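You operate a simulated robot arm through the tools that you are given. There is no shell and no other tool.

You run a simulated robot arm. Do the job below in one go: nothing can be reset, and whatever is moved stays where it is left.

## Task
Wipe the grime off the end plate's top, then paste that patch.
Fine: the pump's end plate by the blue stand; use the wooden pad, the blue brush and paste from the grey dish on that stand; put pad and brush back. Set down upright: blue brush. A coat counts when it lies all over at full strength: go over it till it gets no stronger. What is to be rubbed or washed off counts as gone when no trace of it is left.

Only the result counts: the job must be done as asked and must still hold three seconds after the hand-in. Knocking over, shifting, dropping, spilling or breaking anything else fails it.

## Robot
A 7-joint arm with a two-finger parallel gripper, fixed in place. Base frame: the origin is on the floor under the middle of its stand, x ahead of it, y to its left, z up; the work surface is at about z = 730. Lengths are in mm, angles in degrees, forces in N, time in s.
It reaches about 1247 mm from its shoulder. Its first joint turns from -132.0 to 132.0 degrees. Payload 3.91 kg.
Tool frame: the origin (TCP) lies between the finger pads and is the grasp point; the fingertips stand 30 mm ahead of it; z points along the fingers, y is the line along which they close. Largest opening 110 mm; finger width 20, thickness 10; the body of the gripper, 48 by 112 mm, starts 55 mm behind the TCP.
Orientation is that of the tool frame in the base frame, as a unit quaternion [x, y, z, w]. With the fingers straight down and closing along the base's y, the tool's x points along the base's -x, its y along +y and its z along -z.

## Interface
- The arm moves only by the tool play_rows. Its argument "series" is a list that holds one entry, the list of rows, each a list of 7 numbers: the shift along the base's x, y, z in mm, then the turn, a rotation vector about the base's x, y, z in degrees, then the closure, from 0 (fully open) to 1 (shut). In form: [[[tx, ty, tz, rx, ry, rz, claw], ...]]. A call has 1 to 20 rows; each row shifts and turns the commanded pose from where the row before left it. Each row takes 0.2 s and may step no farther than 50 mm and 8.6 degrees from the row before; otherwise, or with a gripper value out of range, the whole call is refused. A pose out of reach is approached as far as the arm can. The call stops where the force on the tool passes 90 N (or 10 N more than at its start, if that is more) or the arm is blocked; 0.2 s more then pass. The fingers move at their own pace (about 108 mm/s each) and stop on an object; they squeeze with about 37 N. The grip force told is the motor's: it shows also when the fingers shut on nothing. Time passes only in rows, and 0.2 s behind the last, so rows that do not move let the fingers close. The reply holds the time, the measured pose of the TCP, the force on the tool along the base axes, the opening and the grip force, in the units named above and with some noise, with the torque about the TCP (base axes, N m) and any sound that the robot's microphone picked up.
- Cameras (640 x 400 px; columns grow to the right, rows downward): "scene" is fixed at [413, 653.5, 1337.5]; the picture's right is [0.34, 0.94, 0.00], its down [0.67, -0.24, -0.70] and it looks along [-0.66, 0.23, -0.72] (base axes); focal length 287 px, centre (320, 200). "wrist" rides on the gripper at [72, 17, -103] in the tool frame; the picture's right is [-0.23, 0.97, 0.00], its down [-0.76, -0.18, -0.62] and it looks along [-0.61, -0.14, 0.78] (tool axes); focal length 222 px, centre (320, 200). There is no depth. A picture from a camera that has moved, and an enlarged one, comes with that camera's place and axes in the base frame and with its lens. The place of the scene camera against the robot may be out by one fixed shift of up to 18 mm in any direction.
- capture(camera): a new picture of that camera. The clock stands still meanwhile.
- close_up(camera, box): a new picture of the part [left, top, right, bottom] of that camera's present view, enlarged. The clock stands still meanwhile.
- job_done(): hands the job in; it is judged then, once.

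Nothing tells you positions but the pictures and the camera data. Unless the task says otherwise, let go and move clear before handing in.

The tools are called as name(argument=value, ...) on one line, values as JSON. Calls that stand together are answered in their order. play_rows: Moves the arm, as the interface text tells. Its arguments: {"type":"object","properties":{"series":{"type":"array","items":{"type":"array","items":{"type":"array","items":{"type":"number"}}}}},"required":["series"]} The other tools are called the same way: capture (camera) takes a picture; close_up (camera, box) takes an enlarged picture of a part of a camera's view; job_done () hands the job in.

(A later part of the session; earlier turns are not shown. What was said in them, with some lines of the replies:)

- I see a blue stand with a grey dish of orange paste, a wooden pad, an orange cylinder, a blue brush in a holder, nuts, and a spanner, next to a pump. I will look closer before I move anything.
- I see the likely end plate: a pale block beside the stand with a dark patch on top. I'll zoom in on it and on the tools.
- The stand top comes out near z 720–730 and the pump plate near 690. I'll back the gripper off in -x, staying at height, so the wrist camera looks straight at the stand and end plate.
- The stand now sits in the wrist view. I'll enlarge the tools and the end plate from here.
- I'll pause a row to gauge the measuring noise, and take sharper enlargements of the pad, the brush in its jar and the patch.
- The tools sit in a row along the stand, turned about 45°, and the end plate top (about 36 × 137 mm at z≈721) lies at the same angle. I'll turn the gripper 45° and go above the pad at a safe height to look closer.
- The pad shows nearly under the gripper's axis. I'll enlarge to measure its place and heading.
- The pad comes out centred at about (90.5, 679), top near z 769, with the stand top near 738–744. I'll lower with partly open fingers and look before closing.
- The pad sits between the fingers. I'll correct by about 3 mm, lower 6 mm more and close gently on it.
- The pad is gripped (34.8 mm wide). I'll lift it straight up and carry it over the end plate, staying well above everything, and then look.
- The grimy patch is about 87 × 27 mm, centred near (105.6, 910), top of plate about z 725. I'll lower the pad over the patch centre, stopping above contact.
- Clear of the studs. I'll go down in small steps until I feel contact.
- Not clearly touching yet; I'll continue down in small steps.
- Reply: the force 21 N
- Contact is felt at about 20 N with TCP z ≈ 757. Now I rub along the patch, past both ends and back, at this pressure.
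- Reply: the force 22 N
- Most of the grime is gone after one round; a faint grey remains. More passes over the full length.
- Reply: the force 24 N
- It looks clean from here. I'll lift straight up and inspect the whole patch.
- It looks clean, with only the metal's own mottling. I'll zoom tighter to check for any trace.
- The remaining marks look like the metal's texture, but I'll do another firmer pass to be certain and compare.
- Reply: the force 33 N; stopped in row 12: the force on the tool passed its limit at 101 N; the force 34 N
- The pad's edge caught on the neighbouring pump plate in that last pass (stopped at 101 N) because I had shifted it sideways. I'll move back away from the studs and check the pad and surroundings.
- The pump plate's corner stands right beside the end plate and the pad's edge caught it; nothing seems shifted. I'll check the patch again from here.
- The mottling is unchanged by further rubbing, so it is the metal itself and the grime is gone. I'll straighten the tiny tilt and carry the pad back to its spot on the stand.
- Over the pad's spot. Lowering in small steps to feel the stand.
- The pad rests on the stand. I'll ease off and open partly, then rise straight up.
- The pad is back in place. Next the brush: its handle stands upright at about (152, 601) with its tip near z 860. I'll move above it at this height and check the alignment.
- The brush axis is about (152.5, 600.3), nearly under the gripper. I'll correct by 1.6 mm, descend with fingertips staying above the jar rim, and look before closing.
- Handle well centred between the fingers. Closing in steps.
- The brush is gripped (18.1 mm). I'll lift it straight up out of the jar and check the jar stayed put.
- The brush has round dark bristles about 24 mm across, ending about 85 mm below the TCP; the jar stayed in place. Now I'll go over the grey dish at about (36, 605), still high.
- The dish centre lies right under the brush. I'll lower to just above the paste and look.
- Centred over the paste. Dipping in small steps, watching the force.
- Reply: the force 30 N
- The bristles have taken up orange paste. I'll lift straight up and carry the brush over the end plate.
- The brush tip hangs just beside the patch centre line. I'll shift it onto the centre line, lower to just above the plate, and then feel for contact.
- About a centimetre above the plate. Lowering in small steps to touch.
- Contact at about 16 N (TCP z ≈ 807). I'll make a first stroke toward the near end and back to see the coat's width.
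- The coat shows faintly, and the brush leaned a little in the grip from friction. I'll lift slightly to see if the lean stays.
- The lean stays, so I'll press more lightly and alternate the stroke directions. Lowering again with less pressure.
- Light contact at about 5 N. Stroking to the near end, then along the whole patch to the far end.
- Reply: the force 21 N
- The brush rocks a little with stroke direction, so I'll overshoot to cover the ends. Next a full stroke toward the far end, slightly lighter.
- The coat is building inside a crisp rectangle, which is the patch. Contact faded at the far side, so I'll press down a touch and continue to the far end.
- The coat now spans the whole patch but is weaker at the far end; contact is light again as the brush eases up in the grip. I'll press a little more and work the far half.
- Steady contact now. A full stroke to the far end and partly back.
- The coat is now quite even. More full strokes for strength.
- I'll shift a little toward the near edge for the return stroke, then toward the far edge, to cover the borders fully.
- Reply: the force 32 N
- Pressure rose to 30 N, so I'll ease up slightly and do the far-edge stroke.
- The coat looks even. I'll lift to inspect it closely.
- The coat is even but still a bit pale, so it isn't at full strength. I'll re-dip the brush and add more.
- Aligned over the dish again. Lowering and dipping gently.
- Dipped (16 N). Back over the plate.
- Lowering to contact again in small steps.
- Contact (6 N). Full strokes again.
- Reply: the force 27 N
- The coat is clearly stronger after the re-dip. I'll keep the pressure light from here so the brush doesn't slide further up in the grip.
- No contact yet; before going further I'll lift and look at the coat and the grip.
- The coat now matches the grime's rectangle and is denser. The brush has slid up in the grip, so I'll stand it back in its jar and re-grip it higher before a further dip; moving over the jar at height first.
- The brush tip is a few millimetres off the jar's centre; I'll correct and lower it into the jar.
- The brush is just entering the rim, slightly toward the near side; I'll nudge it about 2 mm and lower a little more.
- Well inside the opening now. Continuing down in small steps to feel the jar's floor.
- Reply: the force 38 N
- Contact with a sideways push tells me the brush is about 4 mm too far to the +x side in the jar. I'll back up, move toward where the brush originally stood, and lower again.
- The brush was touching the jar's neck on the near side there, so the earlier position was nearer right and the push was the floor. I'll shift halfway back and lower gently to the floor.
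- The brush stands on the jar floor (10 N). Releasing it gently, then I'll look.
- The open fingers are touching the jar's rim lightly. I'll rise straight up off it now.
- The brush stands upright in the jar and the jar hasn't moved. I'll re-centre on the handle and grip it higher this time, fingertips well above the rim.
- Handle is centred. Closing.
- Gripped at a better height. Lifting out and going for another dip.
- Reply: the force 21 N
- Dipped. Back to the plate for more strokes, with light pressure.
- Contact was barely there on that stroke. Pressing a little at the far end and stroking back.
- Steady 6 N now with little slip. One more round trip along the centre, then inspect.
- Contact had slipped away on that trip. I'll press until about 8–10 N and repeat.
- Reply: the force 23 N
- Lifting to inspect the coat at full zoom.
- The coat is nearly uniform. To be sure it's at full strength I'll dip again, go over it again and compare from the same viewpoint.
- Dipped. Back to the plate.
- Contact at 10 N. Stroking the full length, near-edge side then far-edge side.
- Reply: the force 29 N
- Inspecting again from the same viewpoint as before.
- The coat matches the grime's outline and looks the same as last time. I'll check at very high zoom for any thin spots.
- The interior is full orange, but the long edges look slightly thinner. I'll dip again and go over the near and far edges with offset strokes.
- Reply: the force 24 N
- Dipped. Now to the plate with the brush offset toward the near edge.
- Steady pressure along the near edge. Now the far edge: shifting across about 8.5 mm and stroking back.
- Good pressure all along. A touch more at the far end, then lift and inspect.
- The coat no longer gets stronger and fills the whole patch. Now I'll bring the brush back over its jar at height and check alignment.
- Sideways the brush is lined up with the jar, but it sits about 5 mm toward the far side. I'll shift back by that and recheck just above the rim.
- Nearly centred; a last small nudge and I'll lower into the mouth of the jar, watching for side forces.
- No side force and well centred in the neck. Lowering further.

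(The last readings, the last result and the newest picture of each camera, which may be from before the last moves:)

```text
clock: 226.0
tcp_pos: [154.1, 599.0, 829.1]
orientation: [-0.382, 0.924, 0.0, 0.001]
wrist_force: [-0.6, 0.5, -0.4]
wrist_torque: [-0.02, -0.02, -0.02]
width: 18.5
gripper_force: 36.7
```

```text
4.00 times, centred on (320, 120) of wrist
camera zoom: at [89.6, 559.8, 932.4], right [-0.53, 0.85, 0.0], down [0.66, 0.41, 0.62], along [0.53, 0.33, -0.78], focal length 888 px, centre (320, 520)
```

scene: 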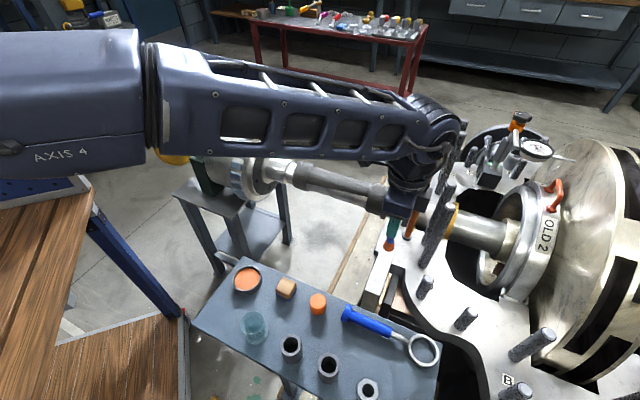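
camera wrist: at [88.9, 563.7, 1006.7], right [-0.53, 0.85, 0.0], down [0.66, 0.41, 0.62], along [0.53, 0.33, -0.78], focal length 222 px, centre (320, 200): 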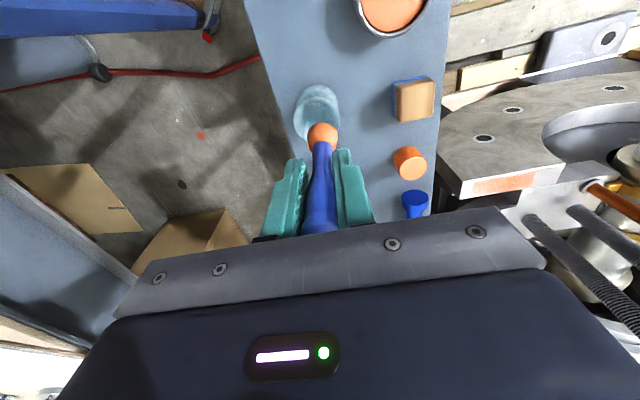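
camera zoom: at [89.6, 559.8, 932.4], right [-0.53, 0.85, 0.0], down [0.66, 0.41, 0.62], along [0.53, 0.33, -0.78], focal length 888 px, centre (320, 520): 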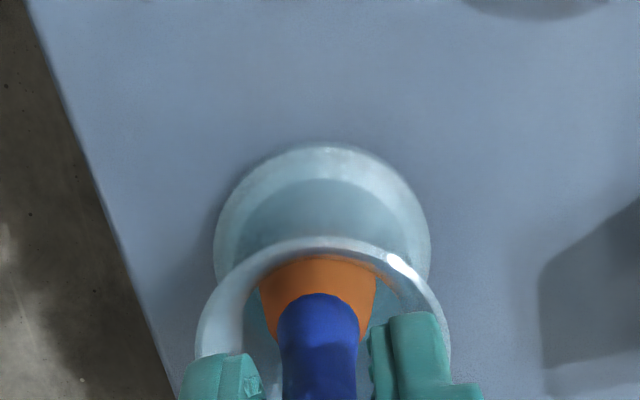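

play_rows(series=[[[0, 0, -2, 0, 0, 0, 1], [0, 0, -1.5, 0, 0, 0, 1], [0, 0, 0, 0, 0, 0, 1]]])

```text
clock: 226.8
tcp_pos: [152.0, 597.8, 825.9]
orientation: [-0.381, 0.924, 0.0, -0.001]
wrist_force: [0.5, 0.0, -0.4]
wrist_torque: [0.0, 0.01, -0.02]
width: 18.8
gripper_force: 36.5
```

play_rows(series=[[[0, 0, -1, 0, 0, 0, 1], [0, 0, 0, 0, 0, 0, 1]]])

```text
clock: 227.4
tcp_pos: [152.2, 597.9, 824.9]
orientation: [-0.383, 0.924, 0.001, 0.0]
wrist_force: [-0.3, 0.1, -0.4]
wrist_torque: [0.02, 0.0, 0.01]
width: 18.7
gripper_force: 36.9
```

play_rows(series=[[[0, 0, -0.8, 0, 0, 0, 1], [0, 0, 0, 0, 0, 0, 1]]])

```text
clock: 228.0
tcp_pos: [152.3, 598.5, 823.6]
orientation: [-0.383, 0.924, 0.0, 0.0]
wrist_force: [-0.1, 0.1, -0.6]
wrist_torque: [0.02, 0.0, -0.02]
width: 18.4
gripper_force: 37.2
```

play_rows(series=[[[0, 0, -0.7, 0, 0, 0, 1], [0, 0, 0, 0, 0, 0, 1]]])

close_up(camera="wrist", box=[240, 70, 400, 220])

close_up(camera="scene", box=[220, 280, 290, 340])

```text
clock: 228.6
tcp_pos: [153.1, 599.6, 822.5]
orientation: [-0.382, 0.924, -0.001, 0.0]
wrist_force: [-0.5, 0.9, 0.0]
wrist_torque: [0.03, -0.01, -0.01]
width: 18.6
gripper_force: 37.4
```

```text
2.67 times, centred on (320, 145) of wrist
camera zoom: at [89.4, 559.9, 926.3], right [-0.53, 0.85, 0.0], down [0.66, 0.41, 0.62], along [0.53, 0.33, -0.78], focal length 592 px, centre (320, 347)
```

zoom: 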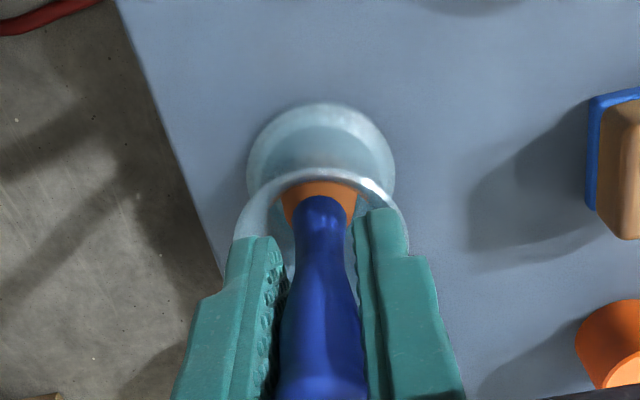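

```text
6.67 times, centred on (255, 310) of scene
camera zoom: at [413.0, 653.5, 1337.5], right [0.34, 0.94, 0.0], down [0.67, -0.24, -0.7], along [-0.66, 0.23, -0.72], focal length 1914 px, centre (753, -533)
```

zoom: 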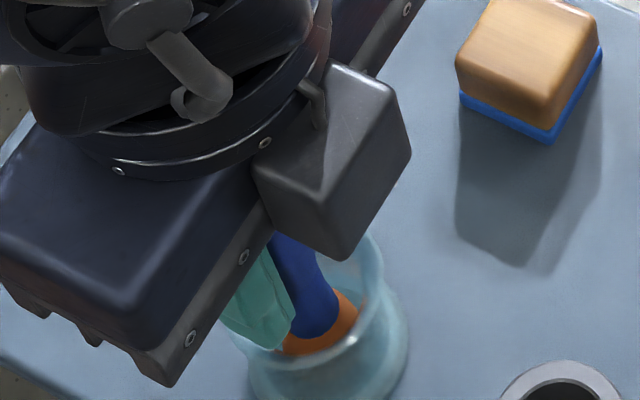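

No contact yet at this height and the fingertips are just above the rim, so I'll release here; the brush has only a millimetre or two to settle.

play_rows(series=[[[0, 0, 0, 0, 0, 0, 0.8], [0, 0, 0, 0, 0, 0, 0.76], [0, 0, 0, 0, 0, 0, 0.7], [0, 0, 0, 0, 0, 0, 0.7]]])

close_up(camera="wrist", box=[240, 70, 400, 220])

close_up(camera="scene", box=[220, 280, 290, 340])

```text
clock: 229.6
tcp_pos: [153.6, 599.8, 824.1]
orientation: [-0.381, 0.924, 0.001, -0.001]
wrist_force: [0.7, 0.5, 0.0]
wrist_torque: [-0.02, -0.02, 0.01]
width: 32.9
gripper_force: 0.0
```

```text
2.67 times, centred on (320, 145) of wrist
camera zoom: at [89.4, 560.0, 926.3], right [-0.53, 0.85, 0.0], down [0.66, 0.41, 0.62], along [0.53, 0.33, -0.78], focal length 592 px, centre (320, 347)
```

zoom: 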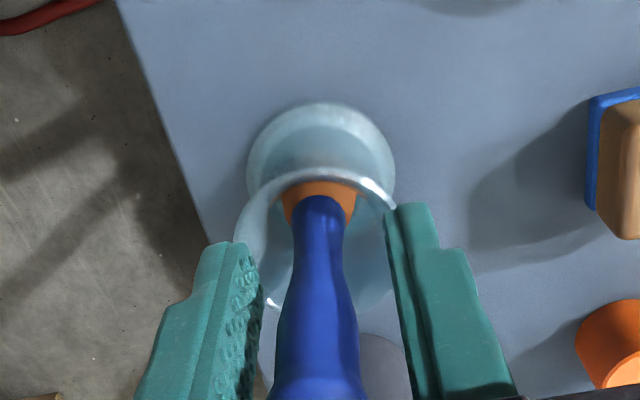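

```text
6.67 times, centred on (255, 310) of scene
camera zoom: at [413.0, 653.5, 1337.5], right [0.34, 0.94, 0.0], down [0.67, -0.24, -0.7], along [-0.66, 0.23, -0.72], focal length 1914 px, centre (753, -533)
```

zoom: 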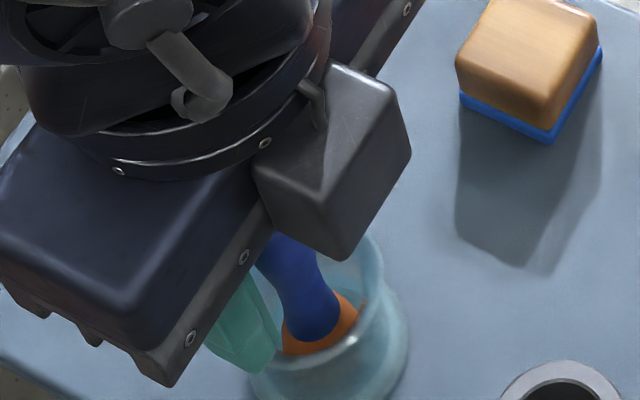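

The brush stands free between the fingers with no force. Rising straight up slowly.

play_rows(series=[[[0, 0, 4, 0, 0, 0, 0.7], [0, 0, 6, 0, 0, 0, 0.65], [0, 0, 10, 0, 0, 0, 0.55], [0, 0, 15, 0, 0, 0, 0.5], [0, 0, 25, 0, 0, 0, 0.5], [0, 0, 30, 0, 0, 0, 0.5], [0, 0, 0, 0, 0, 0, 0.5]]])

capture(camera="wrist")

close_up(camera="wrist", box=[240, 60, 400, 210])

close_up(camera="scene", box=[190, 230, 350, 350])

```text
clock: 231.2
tcp_pos: [154.6, 600.3, 916.0]
orientation: [-0.383, 0.924, 0.0, 0.0]
wrist_force: [-0.5, 0.9, 0.2]
wrist_torque: [0.0, 0.0, -0.02]
width: 55.0
gripper_force: 0.0
```

```text
taken
camera wrist: at [91.3, 561.0, 1017.9], right [-0.53, 0.85, 0.0], down [0.66, 0.41, 0.62], along [0.53, 0.33, -0.78], focal length 222 px, centre (320, 200)
```

wrist: 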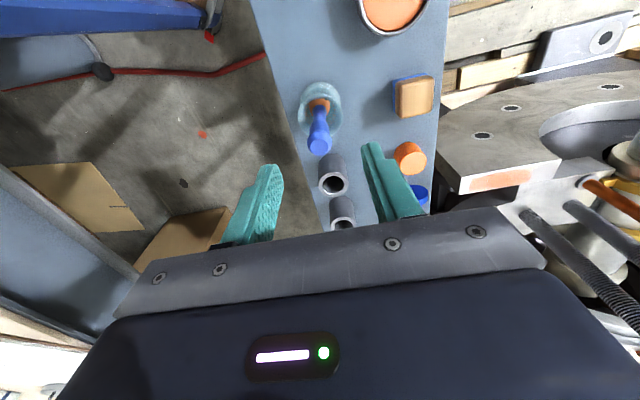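

```text
2.67 times, centred on (320, 135) of wrist
camera zoom: at [91.3, 561.0, 1017.9], right [-0.53, 0.85, 0.0], down [0.66, 0.41, 0.62], along [0.53, 0.33, -0.78], focal length 592 px, centre (320, 373)
```

zoom: 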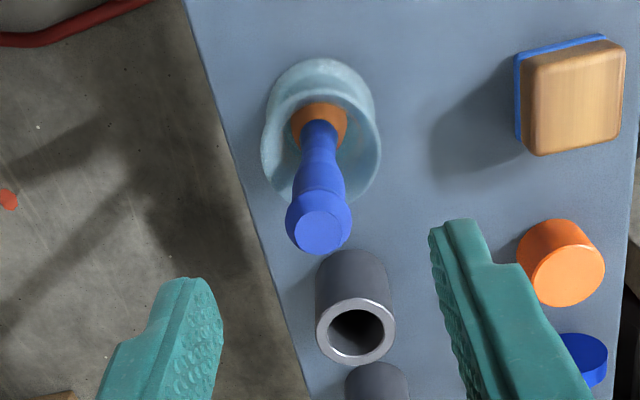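

```text
3.33 times, centred on (270, 290) of scene
camera zoom: at [413.0, 653.5, 1337.5], right [0.34, 0.94, 0.0], down [0.67, -0.24, -0.7], along [-0.66, 0.23, -0.72], focal length 957 px, centre (487, -100)
```

zoom: 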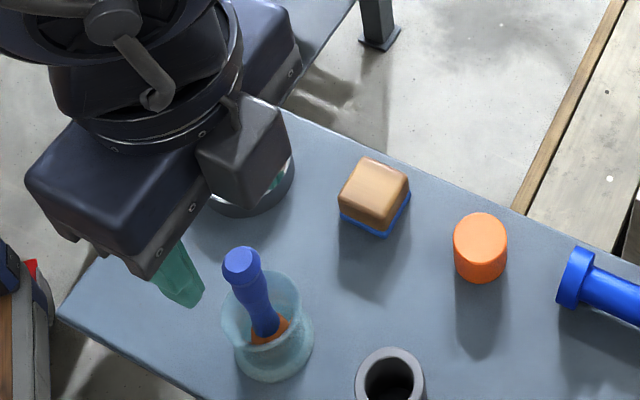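

The brush stands upright in its jar just as at the start, and the pad is in its place. I'll move the arm clear and take final looks.

play_rows(series=[[[0, 0, 40, 0, 0, 0, 0.5], [0, 0, 45, 0, 0, 0, 0.3], [0, 0, 45, 0, 0, 0, 0.1], [-20, 0, 30, 0, 0, 0, 0], [-30, 0, 20, 0, 0, 0, 0], [-40, 0, 0, 0, 0, 0, 0], [-40, 0, 0, 0, 0, 0, 0], [-40, 0, 0, 0, 0, 0, 0], [0, 0, 0, 0, 0, 0, 0], [0, 0, 0, 0, 0, 0, 0]]])

capture(camera="scene")

close_up(camera="scene", box=[190, 240, 450, 400])

close_up(camera="scene", box=[340, 230, 420, 310])

capture(camera="wrist")

```text
clock: 233.4
tcp_pos: [-19.6, 602.7, 1093.3]
orientation: [-0.381, 0.924, 0.0, 0.0]
wrist_force: [-0.6, -0.3, -0.2]
wrist_torque: [0.01, 0.02, 0.0]
width: 109.8
gripper_force: 0.0
```

```text
taken
```

scene: 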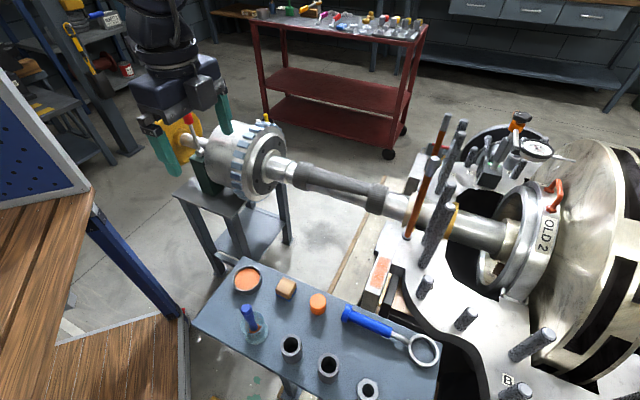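

```text
2.46 times, centred on (320, 320) of scene
camera zoom: at [413.0, 653.5, 1337.5], right [0.34, 0.94, 0.0], down [0.67, -0.24, -0.7], along [-0.66, 0.23, -0.72], focal length 707 px, centre (320, -95)
```

zoom: 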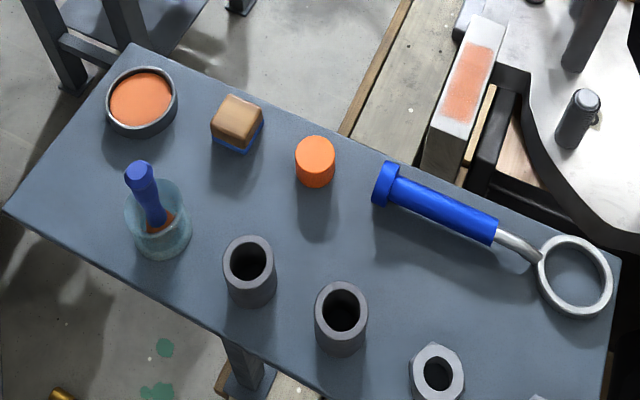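

```text
5.00 times, centred on (380, 270) of scene
camera zoom: at [413.0, 653.5, 1337.5], right [0.34, 0.94, 0.0], down [0.67, -0.24, -0.7], along [-0.66, 0.23, -0.72], focal length 1435 px, centre (20, -150)
```

zoom: 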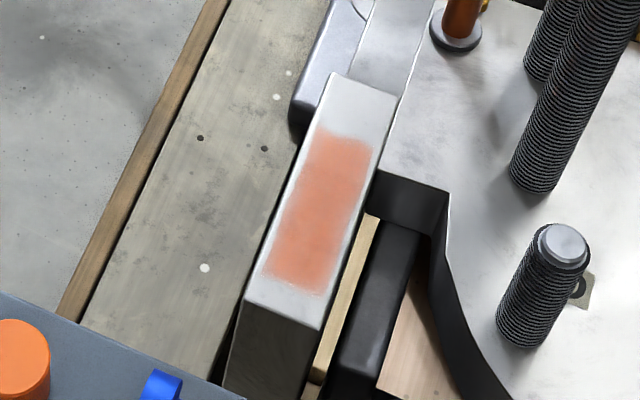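

```text
taken
camera wrist: at [-82.9, 562.6, 1197.2], right [-0.53, 0.85, 0.0], down [0.66, 0.41, 0.62], along [0.53, 0.33, -0.78], focal length 222 px, centre (320, 200)
```

wrist: 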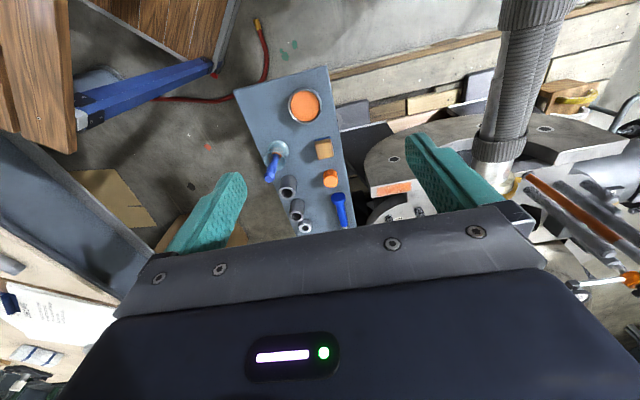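

Everything is in its place. One last high-zoom look at the coat for any thin spots before handing in.

close_up(camera="scene", box=[368, 253, 393, 272])

close_up(camera="scene", box=[366, 270, 391, 290])

close_up(camera="wrist", box=[360, 172, 415, 205])

close_up(camera="scene", box=[225, 260, 280, 290])

```text
16.00 times, centred on (380, 262) of scene
camera zoom: at [413.0, 653.5, 1337.5], right [0.34, 0.94, 0.0], down [0.67, -0.24, -0.7], along [-0.66, 0.23, -0.72], focal length 4593 px, centre (-648, -800)
```

zoom: 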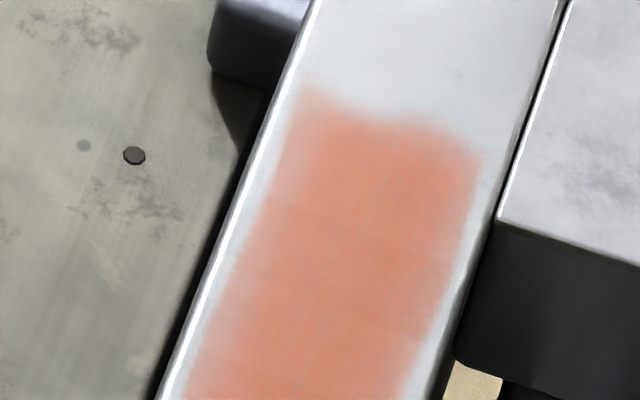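

```text
16.00 times, centred on (378, 280) of scene
camera zoom: at [413.0, 653.5, 1337.5], right [0.34, 0.94, 0.0], down [0.67, -0.24, -0.7], along [-0.66, 0.23, -0.72], focal length 4593 px, centre (-616, -1080)
```

zoom: 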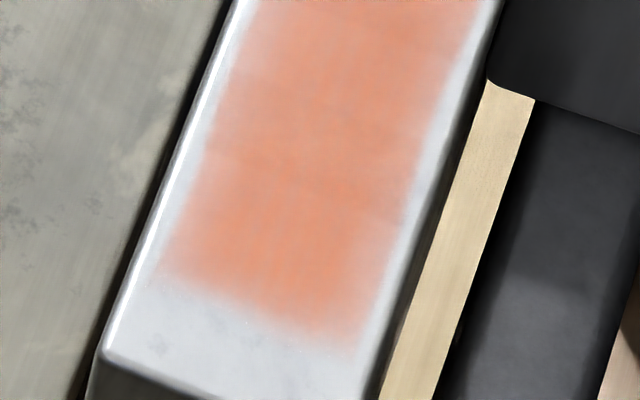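

```text
11.64 times, centred on (388, 188) of wrist
camera zoom: at [-82.9, 562.6, 1197.2], right [-0.53, 0.85, 0.0], down [0.66, 0.41, 0.62], along [0.53, 0.33, -0.78], focal length 2585 px, centre (-466, 334)
```

zoom: 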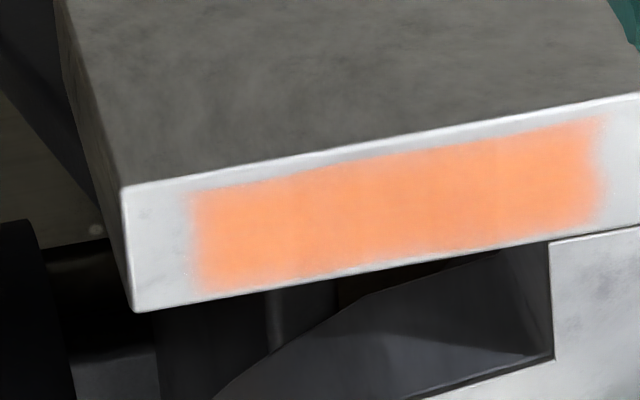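

```text
11.64 times, centred on (252, 275) of scene
camera zoom: at [413.0, 653.5, 1337.5], right [0.34, 0.94, 0.0], down [0.67, -0.24, -0.7], along [-0.66, 0.23, -0.72], focal length 3340 px, centre (1106, -673)
```

zoom: 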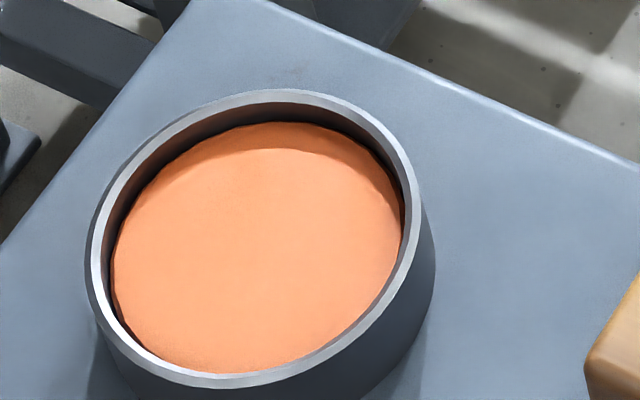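

The patch is clean under an even, full coat, the pad and brush are back (brush upright in its jar), nothing else has moved, and the arm is clear. Handing in.

job_done()

```text
The job is handed in.
```

The grime is wiped off the end plate's top and that patch now has an even coat of paste. The pad is back on the stand, and the brush stands upright in its jar.

- **Cleaning:** Only the metal's own mottling was left on the patch. It did not change with a further, firmer rub.
- **Paste:** I dipped four times in the grey dish and went over the whole patch, edges included. The last passes made no visible difference, so I took it as full strength. I judged that by eye from the pictures.
- **Contacts along the way:** The pad's edge once caught the neighbouring pump plate and the arm stopped at 101 N. The fingers also pressed on the jar's rim once while I re-seated the brush. Nothing looked moved in the pictures afterwards.
- **Final positions:** The pad sits about 2–3 mm from where it started. Everything else on the stand looked in its original place, and the arm was clear when I handed in.
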